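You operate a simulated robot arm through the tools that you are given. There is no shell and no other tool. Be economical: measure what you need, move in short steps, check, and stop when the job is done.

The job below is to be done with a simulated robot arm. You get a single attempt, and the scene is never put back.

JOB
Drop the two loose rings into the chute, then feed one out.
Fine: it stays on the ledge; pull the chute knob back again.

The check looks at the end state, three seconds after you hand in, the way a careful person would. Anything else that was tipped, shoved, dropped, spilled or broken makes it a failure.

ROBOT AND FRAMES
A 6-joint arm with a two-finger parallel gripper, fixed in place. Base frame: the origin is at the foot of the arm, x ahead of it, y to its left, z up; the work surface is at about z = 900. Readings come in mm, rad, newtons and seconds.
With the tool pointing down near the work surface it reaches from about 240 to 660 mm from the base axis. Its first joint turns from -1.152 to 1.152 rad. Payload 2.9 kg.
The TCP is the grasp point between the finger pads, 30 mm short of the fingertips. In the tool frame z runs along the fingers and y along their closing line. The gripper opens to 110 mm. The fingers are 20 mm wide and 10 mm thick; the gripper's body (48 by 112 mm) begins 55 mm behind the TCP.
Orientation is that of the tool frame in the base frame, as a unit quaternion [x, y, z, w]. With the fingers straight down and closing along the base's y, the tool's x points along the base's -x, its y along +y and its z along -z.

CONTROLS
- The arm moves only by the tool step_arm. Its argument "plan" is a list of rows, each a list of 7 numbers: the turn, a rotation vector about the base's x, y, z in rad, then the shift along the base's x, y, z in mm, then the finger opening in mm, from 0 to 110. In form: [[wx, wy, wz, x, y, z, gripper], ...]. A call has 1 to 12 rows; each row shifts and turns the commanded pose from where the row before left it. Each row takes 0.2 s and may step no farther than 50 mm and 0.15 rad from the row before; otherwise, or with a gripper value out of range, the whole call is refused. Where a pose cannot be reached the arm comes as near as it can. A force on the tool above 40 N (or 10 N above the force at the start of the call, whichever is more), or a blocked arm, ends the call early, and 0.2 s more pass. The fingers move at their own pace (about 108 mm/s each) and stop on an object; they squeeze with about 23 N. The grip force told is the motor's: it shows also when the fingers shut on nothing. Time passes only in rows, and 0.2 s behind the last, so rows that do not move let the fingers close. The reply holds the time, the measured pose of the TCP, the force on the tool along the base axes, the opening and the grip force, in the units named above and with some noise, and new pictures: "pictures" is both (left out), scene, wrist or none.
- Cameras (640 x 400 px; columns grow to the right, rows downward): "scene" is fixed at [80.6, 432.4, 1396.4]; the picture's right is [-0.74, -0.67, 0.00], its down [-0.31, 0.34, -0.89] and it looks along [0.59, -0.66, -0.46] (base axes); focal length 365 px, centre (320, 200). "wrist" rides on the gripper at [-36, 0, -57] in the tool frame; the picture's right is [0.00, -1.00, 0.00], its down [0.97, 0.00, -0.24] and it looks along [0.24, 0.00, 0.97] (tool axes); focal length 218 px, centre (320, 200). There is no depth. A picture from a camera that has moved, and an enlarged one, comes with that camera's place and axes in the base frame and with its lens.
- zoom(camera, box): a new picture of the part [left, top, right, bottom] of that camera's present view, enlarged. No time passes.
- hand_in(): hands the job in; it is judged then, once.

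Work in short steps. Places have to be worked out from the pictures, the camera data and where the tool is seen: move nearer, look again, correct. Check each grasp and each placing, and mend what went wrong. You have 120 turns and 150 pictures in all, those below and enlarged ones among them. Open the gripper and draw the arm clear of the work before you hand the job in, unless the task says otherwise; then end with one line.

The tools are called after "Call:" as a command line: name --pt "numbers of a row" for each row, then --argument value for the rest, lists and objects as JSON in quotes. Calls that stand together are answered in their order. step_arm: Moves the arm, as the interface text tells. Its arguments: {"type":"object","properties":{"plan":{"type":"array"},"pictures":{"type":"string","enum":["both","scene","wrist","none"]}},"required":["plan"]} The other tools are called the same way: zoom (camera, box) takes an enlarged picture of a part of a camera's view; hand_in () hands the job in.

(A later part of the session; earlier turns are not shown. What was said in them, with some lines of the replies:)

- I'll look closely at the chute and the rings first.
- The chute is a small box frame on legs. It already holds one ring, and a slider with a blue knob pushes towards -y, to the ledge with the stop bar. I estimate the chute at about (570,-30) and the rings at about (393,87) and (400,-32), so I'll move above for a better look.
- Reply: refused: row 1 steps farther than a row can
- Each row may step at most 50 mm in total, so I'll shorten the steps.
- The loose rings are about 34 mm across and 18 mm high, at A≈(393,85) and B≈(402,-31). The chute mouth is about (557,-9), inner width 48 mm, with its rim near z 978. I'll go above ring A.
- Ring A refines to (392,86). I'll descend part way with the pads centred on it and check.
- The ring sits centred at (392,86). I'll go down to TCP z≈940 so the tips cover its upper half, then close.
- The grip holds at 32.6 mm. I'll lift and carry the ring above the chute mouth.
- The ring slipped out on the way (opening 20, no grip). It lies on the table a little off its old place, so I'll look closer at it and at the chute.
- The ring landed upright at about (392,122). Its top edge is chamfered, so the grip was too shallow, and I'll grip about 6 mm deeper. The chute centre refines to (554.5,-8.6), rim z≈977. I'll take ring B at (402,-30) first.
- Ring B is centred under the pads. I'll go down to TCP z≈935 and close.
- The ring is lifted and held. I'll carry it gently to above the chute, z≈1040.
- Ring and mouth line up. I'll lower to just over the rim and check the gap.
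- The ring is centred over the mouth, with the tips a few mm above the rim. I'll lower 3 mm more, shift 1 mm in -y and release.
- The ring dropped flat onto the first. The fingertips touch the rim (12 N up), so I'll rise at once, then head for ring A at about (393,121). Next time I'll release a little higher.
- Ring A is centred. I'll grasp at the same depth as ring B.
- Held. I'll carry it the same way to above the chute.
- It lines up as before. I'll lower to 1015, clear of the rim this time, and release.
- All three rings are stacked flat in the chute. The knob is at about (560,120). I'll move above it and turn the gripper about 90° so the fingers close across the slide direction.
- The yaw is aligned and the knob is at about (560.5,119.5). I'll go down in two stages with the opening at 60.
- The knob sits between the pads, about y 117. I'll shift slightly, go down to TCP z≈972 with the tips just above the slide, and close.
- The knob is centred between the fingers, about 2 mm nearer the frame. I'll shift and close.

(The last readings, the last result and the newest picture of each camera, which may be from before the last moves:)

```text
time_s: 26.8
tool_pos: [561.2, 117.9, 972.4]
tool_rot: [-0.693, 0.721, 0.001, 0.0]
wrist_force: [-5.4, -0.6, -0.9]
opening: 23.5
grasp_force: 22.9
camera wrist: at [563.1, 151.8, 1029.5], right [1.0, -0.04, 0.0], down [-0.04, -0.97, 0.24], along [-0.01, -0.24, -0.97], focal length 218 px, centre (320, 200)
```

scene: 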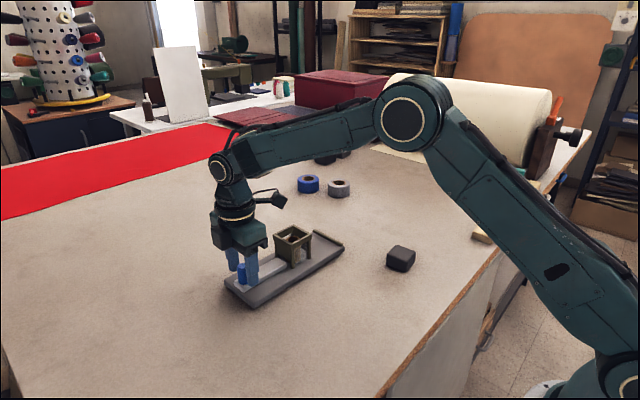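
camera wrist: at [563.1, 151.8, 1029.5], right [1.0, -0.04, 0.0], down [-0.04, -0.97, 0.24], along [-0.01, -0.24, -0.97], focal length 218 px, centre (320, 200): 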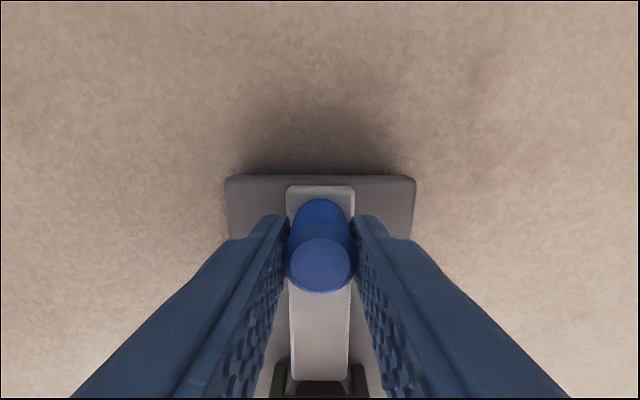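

The knob is gripped (23.5 mm) with a slight side force, so I'll ease x by 0.5 mm. Then push 20 mm along the slide and check.

Call:
step_arm --pt "0 0 0 -0.5 -5 0 15" --pt "0 0 0 -0.3 -8 0 15" --pt "0 0 0 -0.3 -8 0 15" --pt "0 0 0 0 0 0 15"

Call:
zoom --camera "scene" --box '[220, 210, 348, 310]'

```text
time_s: 27.8
tool_pos: [560.9, 96.5, 972.5]
tool_rot: [-0.694, 0.72, -0.001, 0.0]
wrist_force: [-2.2, 0.4, 6.3]
opening: 23.6
grasp_force: 23.1
camera wrist: at [562.2, 131.6, 1029.5], right [1.0, -0.04, 0.0], down [-0.04, -0.97, 0.24], along [-0.01, -0.24, -0.97], focal length 218 px, centre (320, 200)
```

scene: 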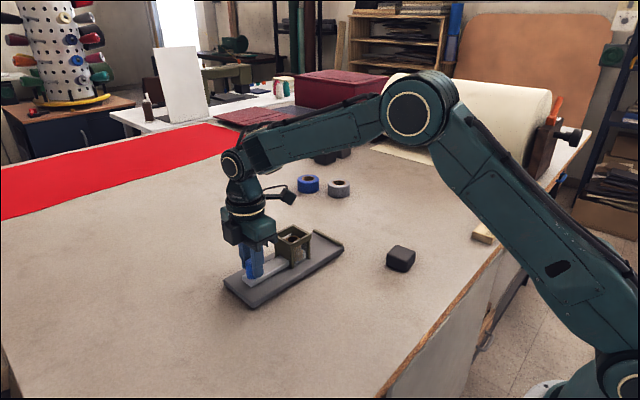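
wrist: 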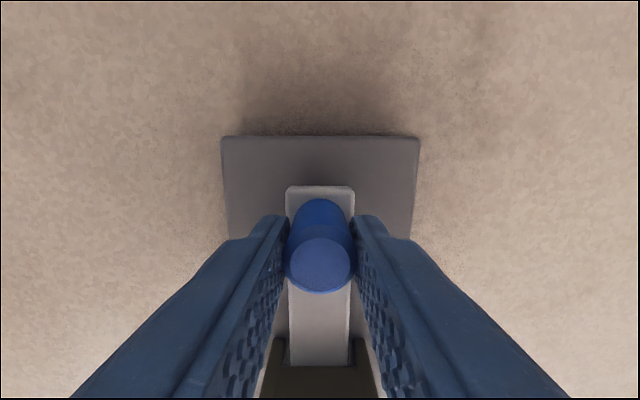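

```text
4.00 times, centred on (284, 260) of scene
camera zoom: at [80.5, 432.4, 1396.4], right [-0.74, -0.67, 0.0], down [-0.31, 0.34, -0.89], along [0.59, -0.66, -0.46], focal length 1462 px, centre (464, -40)
```

zoom: 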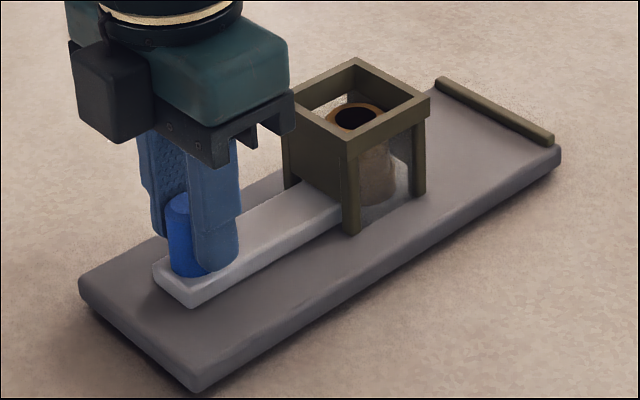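

The slide moves smoothly, the base stays put and the stack sits square. I'll push another 24 mm and check.

Call:
step_arm --pt "0 0 0 -0.3 -8 0 15" --pt "0 0 0 -0.3 -8 0 15" --pt "0 0 0 -0.3 -8 0 15" --pt "0 0 0 0 0 0 15" --pictures "none"

Call:
zoom --camera "scene" --box '[220, 210, 348, 310]'

```text
time_s: 28.8
tool_pos: [559.8, 71.4, 972.3]
tool_rot: [-0.693, 0.721, 0.0, 0.0]
wrist_force: [10.2, -0.1, 3.8]
opening: 23.4
grasp_force: 23.3
```

```text
4.00 times, centred on (284, 260) of scene
camera zoom: at [80.9, 432.4, 1396.4], right [-0.74, -0.67, 0.0], down [-0.31, 0.34, -0.89], along [0.59, -0.66, -0.46], focal length 1462 px, centre (464, -40)
```

zoom: 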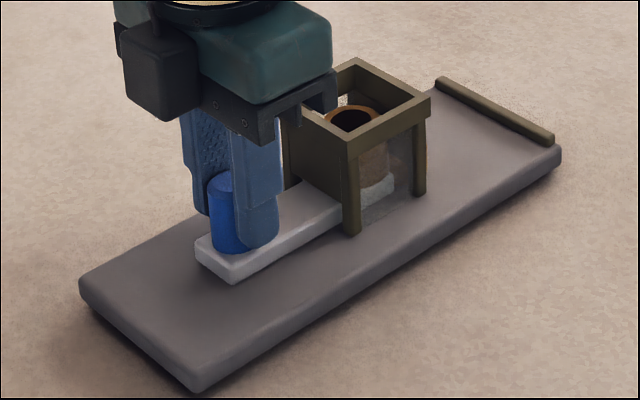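

Now there's a 10 N side force, so the track drifts less in x than I commanded. I'll correct x and push on about 16 mm.

Call:
step_arm --pt "0 0 0 0.8 -4 0 15" --pt "0 0 0 0 -6 0 15" --pt "0 0 0 0 -6 0 15" --pt "0 0 0 0 0 0 15"

Call:
zoom --camera "scene" --box '[220, 210, 348, 310]'

```text
time_s: 29.8
tool_pos: [559.1, 55.5, 971.0]
tool_rot: [-0.694, 0.72, 0.001, 0.0]
wrist_force: [-7.0, 1.2, 11.2]
opening: 23.6
grasp_force: 23.0
camera wrist: at [560.3, 90.6, 1029.4], right [1.0, -0.04, 0.0], down [-0.04, -0.97, 0.24], along [-0.01, -0.24, -0.97], focal length 218 px, centre (320, 200)
```

scene: 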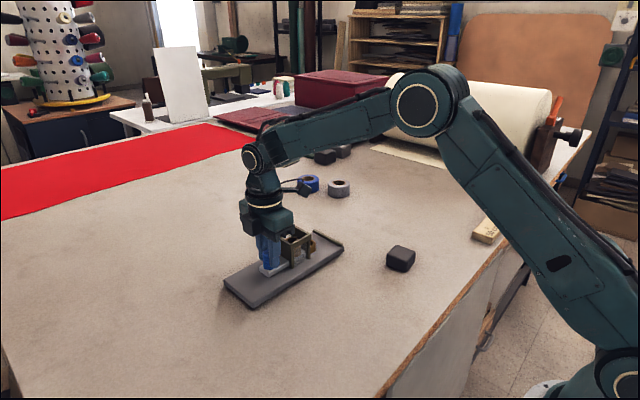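
wrist: 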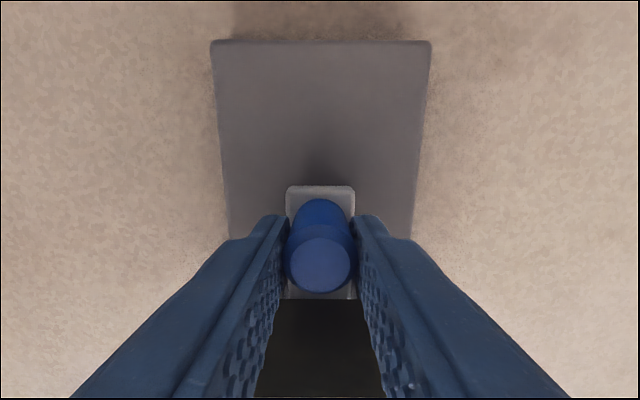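

```text
4.00 times, centred on (284, 260) of scene
camera zoom: at [80.2, 432.4, 1396.5], right [-0.74, -0.67, 0.0], down [-0.31, 0.34, -0.89], along [0.59, -0.66, -0.46], focal length 1462 px, centre (464, -40)
```

zoom: 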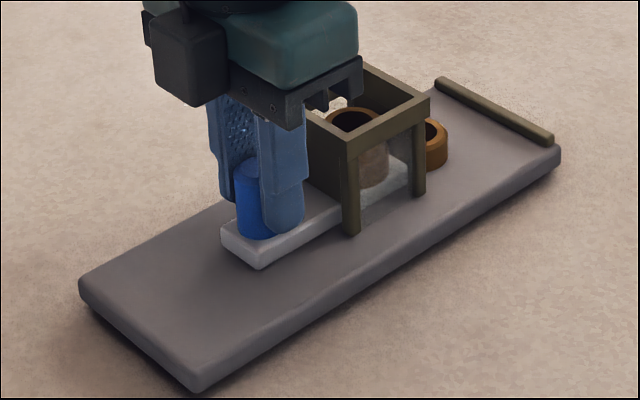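

One ring is emerging on the ledge side and the other two rest on the slide. I'll push about 9 mm more so it clears the frame fully.

Call:
step_arm --pt "0 0 0 -0.6 -4 0.5 15" --pt "0 0 0 -0.1 -5 0 15" --pt "0 0 0 0 0 0 15" --pictures "none"

Call:
zoom --camera "scene" --box '[220, 210, 348, 310]'

```text
time_s: 30.6
tool_pos: [558.6, 46.0, 971.5]
tool_rot: [-0.694, 0.72, 0.001, -0.001]
wrist_force: [-4.9, 1.1, 0.5]
opening: 23.5
grasp_force: 22.1
```

```text
4.00 times, centred on (284, 260) of scene
camera zoom: at [80.5, 432.4, 1396.4], right [-0.74, -0.67, 0.0], down [-0.31, 0.34, -0.89], along [0.59, -0.66, -0.46], focal length 1462 px, centre (464, -40)
```

zoom: 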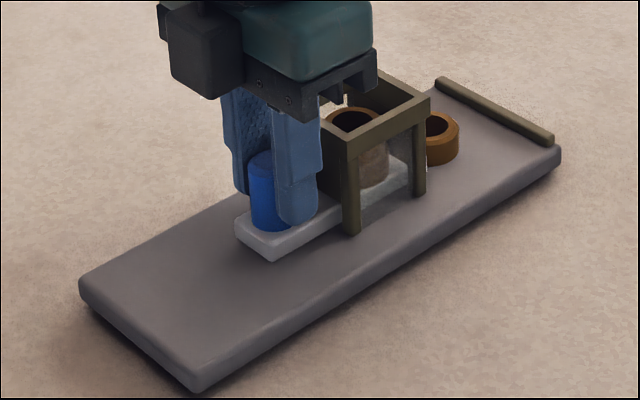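

The ring is fully out on the ledge (centre about y -72), clear of the frame and short of the bar. I'll pull the knob back along the track.

Call:
step_arm --pt "0 0 0 -0.3 6 0 15" --pt "0 0 0 0.2 8 0 15" --pt "0 0 0 0.25 8 0 15" --pt "0 0 0 0.25 8 0 15" --pt "0 0 0 0.25 8 0 15" --pt "0 0 0 0 0 0 15" --pictures "none"

Call:
zoom --camera "scene" --box '[220, 210, 348, 310]'

```text
time_s: 32.0
tool_pos: [559.9, 84.9, 972.7]
tool_rot: [-0.694, 0.72, 0.0, 0.0]
wrist_force: [6.3, -1.5, -0.7]
opening: 23.5
grasp_force: 23.1
```

```text
4.00 times, centred on (284, 260) of scene
camera zoom: at [80.8, 432.4, 1396.4], right [-0.74, -0.67, 0.0], down [-0.31, 0.34, -0.89], along [0.59, -0.66, -0.46], focal length 1462 px, centre (464, -40)
```

zoom: 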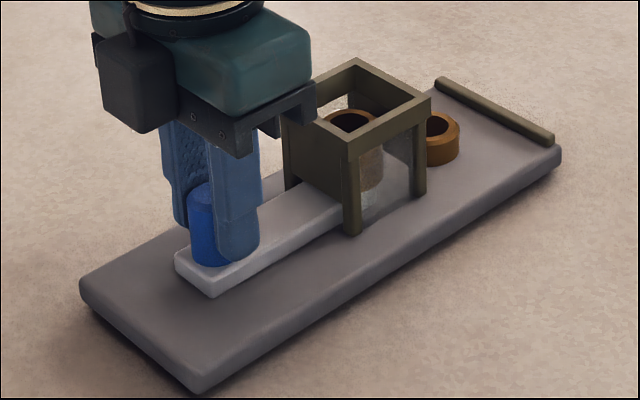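

The ring stays on the ledge while the slide comes back. I'll pull the remaining 32 mm with a small x correction.

Call:
step_arm --pt "0 0 0 0.7 8 0 15" --pt "0 0 0 0.25 8 0 15" --pt "0 0 0 0.25 8 0 15" --pt "0 0 0 0.2 8 0 15" --pt "0 0 0 0 0 0 15"

Call:
zoom --camera "scene" --box '[220, 210, 348, 310]'

```text
time_s: 33.2
tool_pos: [561.3, 115.6, 971.7]
tool_rot: [-0.694, 0.72, 0.0, -0.001]
wrist_force: [-0.7, -1.0, -0.2]
opening: 23.4
grasp_force: 22.9
camera wrist: at [562.0, 151.2, 1029.5], right [1.0, -0.04, 0.0], down [-0.04, -0.97, 0.24], along [-0.01, -0.24, -0.97], focal length 218 px, centre (320, 200)
```

scene: 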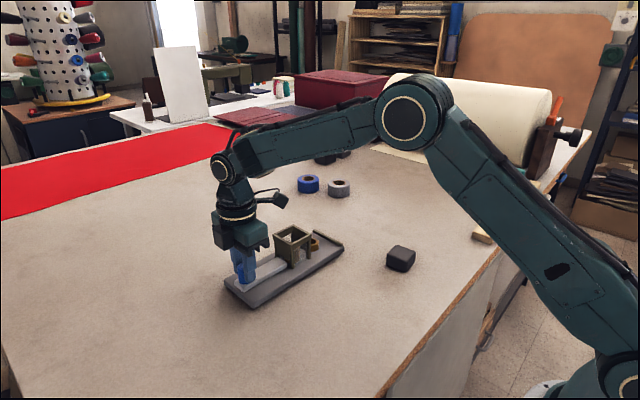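
wrist: 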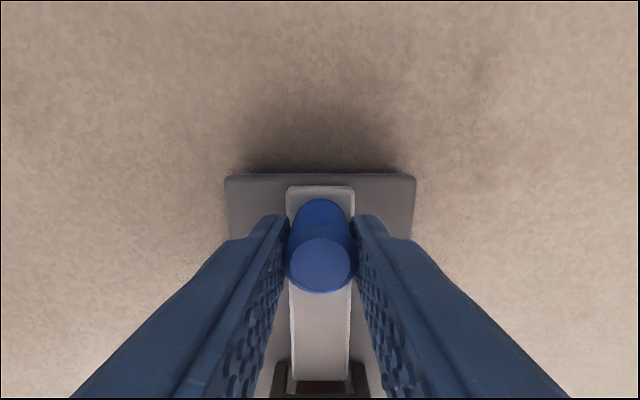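

```text
4.00 times, centred on (284, 260) of scene
camera zoom: at [80.7, 432.4, 1396.4], right [-0.74, -0.67, 0.0], down [-0.31, 0.34, -0.89], along [0.59, -0.66, -0.46], focal length 1462 px, centre (464, -40)
```

zoom: 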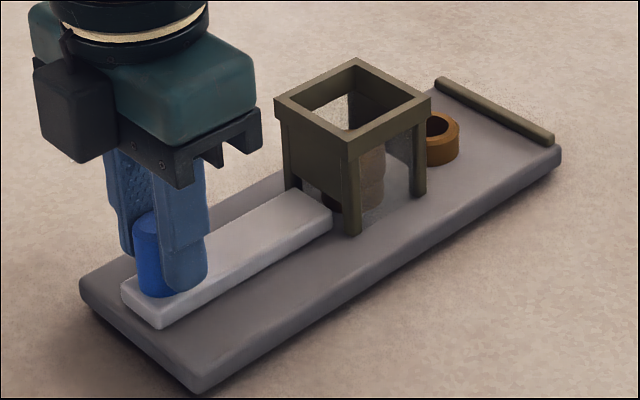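

The slide is back at its starting place and the two rings dropped down. I'll open, rise straight up, and back away to look.

Call:
step_arm --pt "0 0 0 0 0 0 55" --pt "0 0 0 0 0 0 55" --pt "0 0 0 0 0 30 55" --pt "0 0 0 0 0 40 55" --pt "0 0 0 0 0 40 55" --pt "0 0 0 -35 0 20 55" --pt "0 0 0 -45 0 0 55" --pt "0 0 0 0 0 0 55"

Call:
zoom --camera "scene" --box '[220, 210, 348, 310]'

Call:
zoom --camera "wrist" --box '[320, 180, 520, 400]'

```text
time_s: 35.0
tool_pos: [485.3, 115.1, 1099.2]
tool_rot: [-0.694, 0.72, 0.0, 0.0]
wrist_force: [0.4, 0.2, 0.1]
opening: 54.9
grasp_force: 0.0
camera wrist: at [485.0, 150.5, 1157.7], right [1.0, -0.04, 0.0], down [-0.04, -0.97, 0.24], along [-0.01, -0.24, -0.97], focal length 218 px, centre (320, 200)
```

scene: 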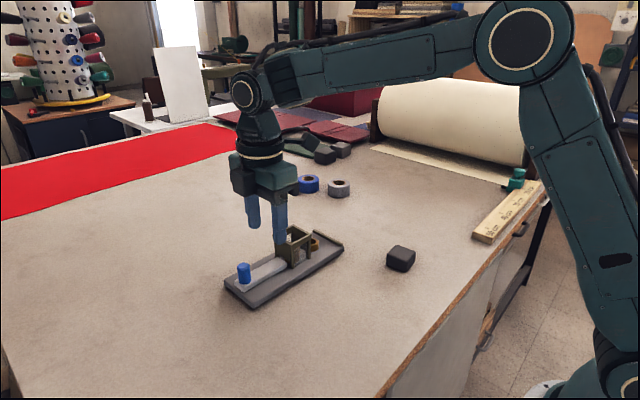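
wrist: 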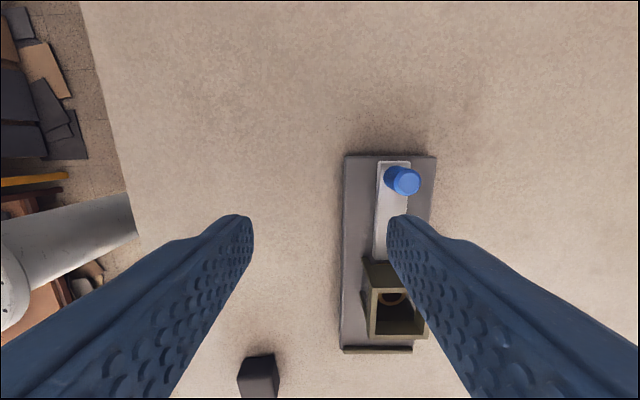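

```text
4.00 times, centred on (284, 260) of scene
camera zoom: at [80.6, 432.4, 1396.4], right [-0.74, -0.67, 0.0], down [-0.31, 0.34, -0.89], along [0.59, -0.66, -0.46], focal length 1462 px, centre (464, -40)
```

zoom: 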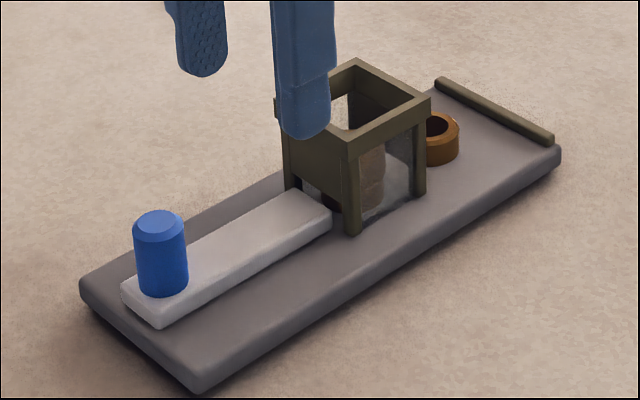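

```text
1.82 times, centred on (420, 290) of wrist
camera zoom: at [485.0, 150.5, 1157.7], right [1.0, -0.04, 0.0], down [-0.04, -0.97, 0.24], along [-0.01, -0.24, -0.97], focal length 397 px, centre (138, 36)
```

zoom: 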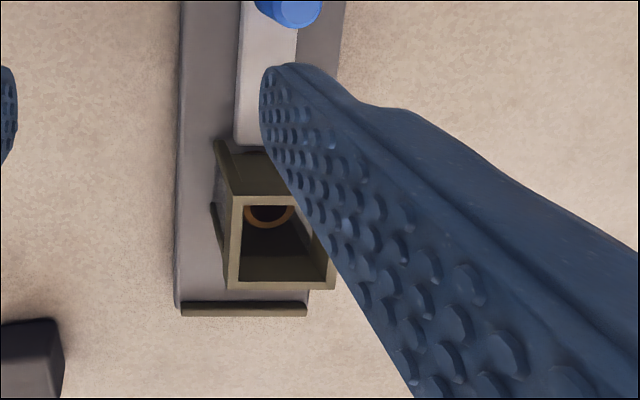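

All is as asked: two rings in the chute, one on the ledge, knob back. I'll draw the arm clear and take a last look.

Call:
step_arm --pt "0 0 0 -40 0 25 80" --pt "0 0 0 -40 0 25 80" --pt "0 0 0 -40 0 25 80" --pt "0 0 0 0 0 0 80" --pictures "scene"

Call:
zoom --camera "scene" --box '[220, 210, 348, 310]'

```text
time_s: 36.0
tool_pos: [362.8, 119.4, 1175.7]
tool_rot: [-0.694, 0.72, 0.0, 0.0]
wrist_force: [0.6, -1.2, -1.0]
opening: 80.1
grasp_force: 0.0
```

scene: 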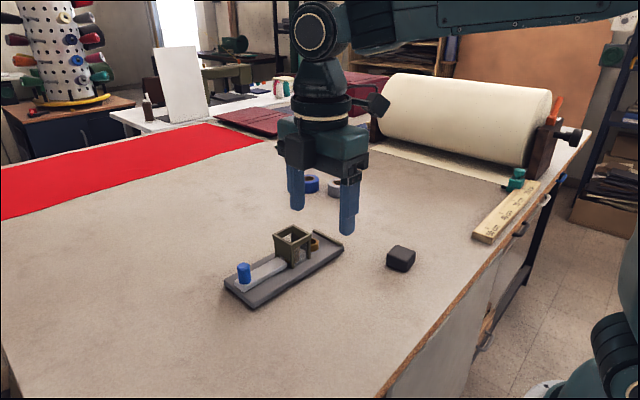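

```text
4.00 times, centred on (284, 260) of scene
camera zoom: at [80.6, 432.4, 1396.4], right [-0.74, -0.67, 0.0], down [-0.31, 0.34, -0.89], along [0.59, -0.66, -0.46], focal length 1462 px, centre (464, -40)
```

zoom: 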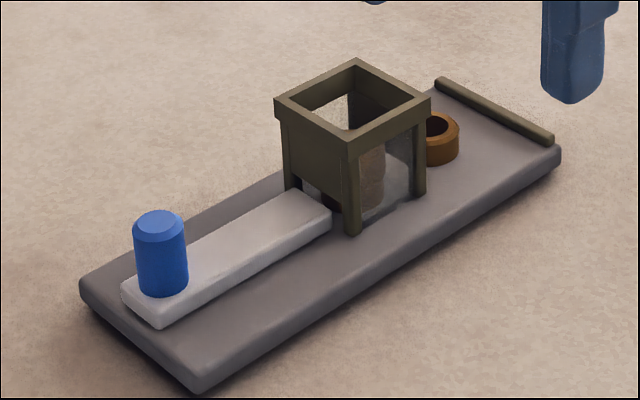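

The scene is settled, the arm is clear and the gripper is open, so I'm handing in.

Call:
hand_in

```text
The job is handed in.
```

Both loose rings went into the chute, one ring was fed out and is resting on the ledge, and the knob is pulled back to its start; one ring slipped from the gripper onto the table once before I re-gripped it, and the fingertips briefly touched the chute rim.
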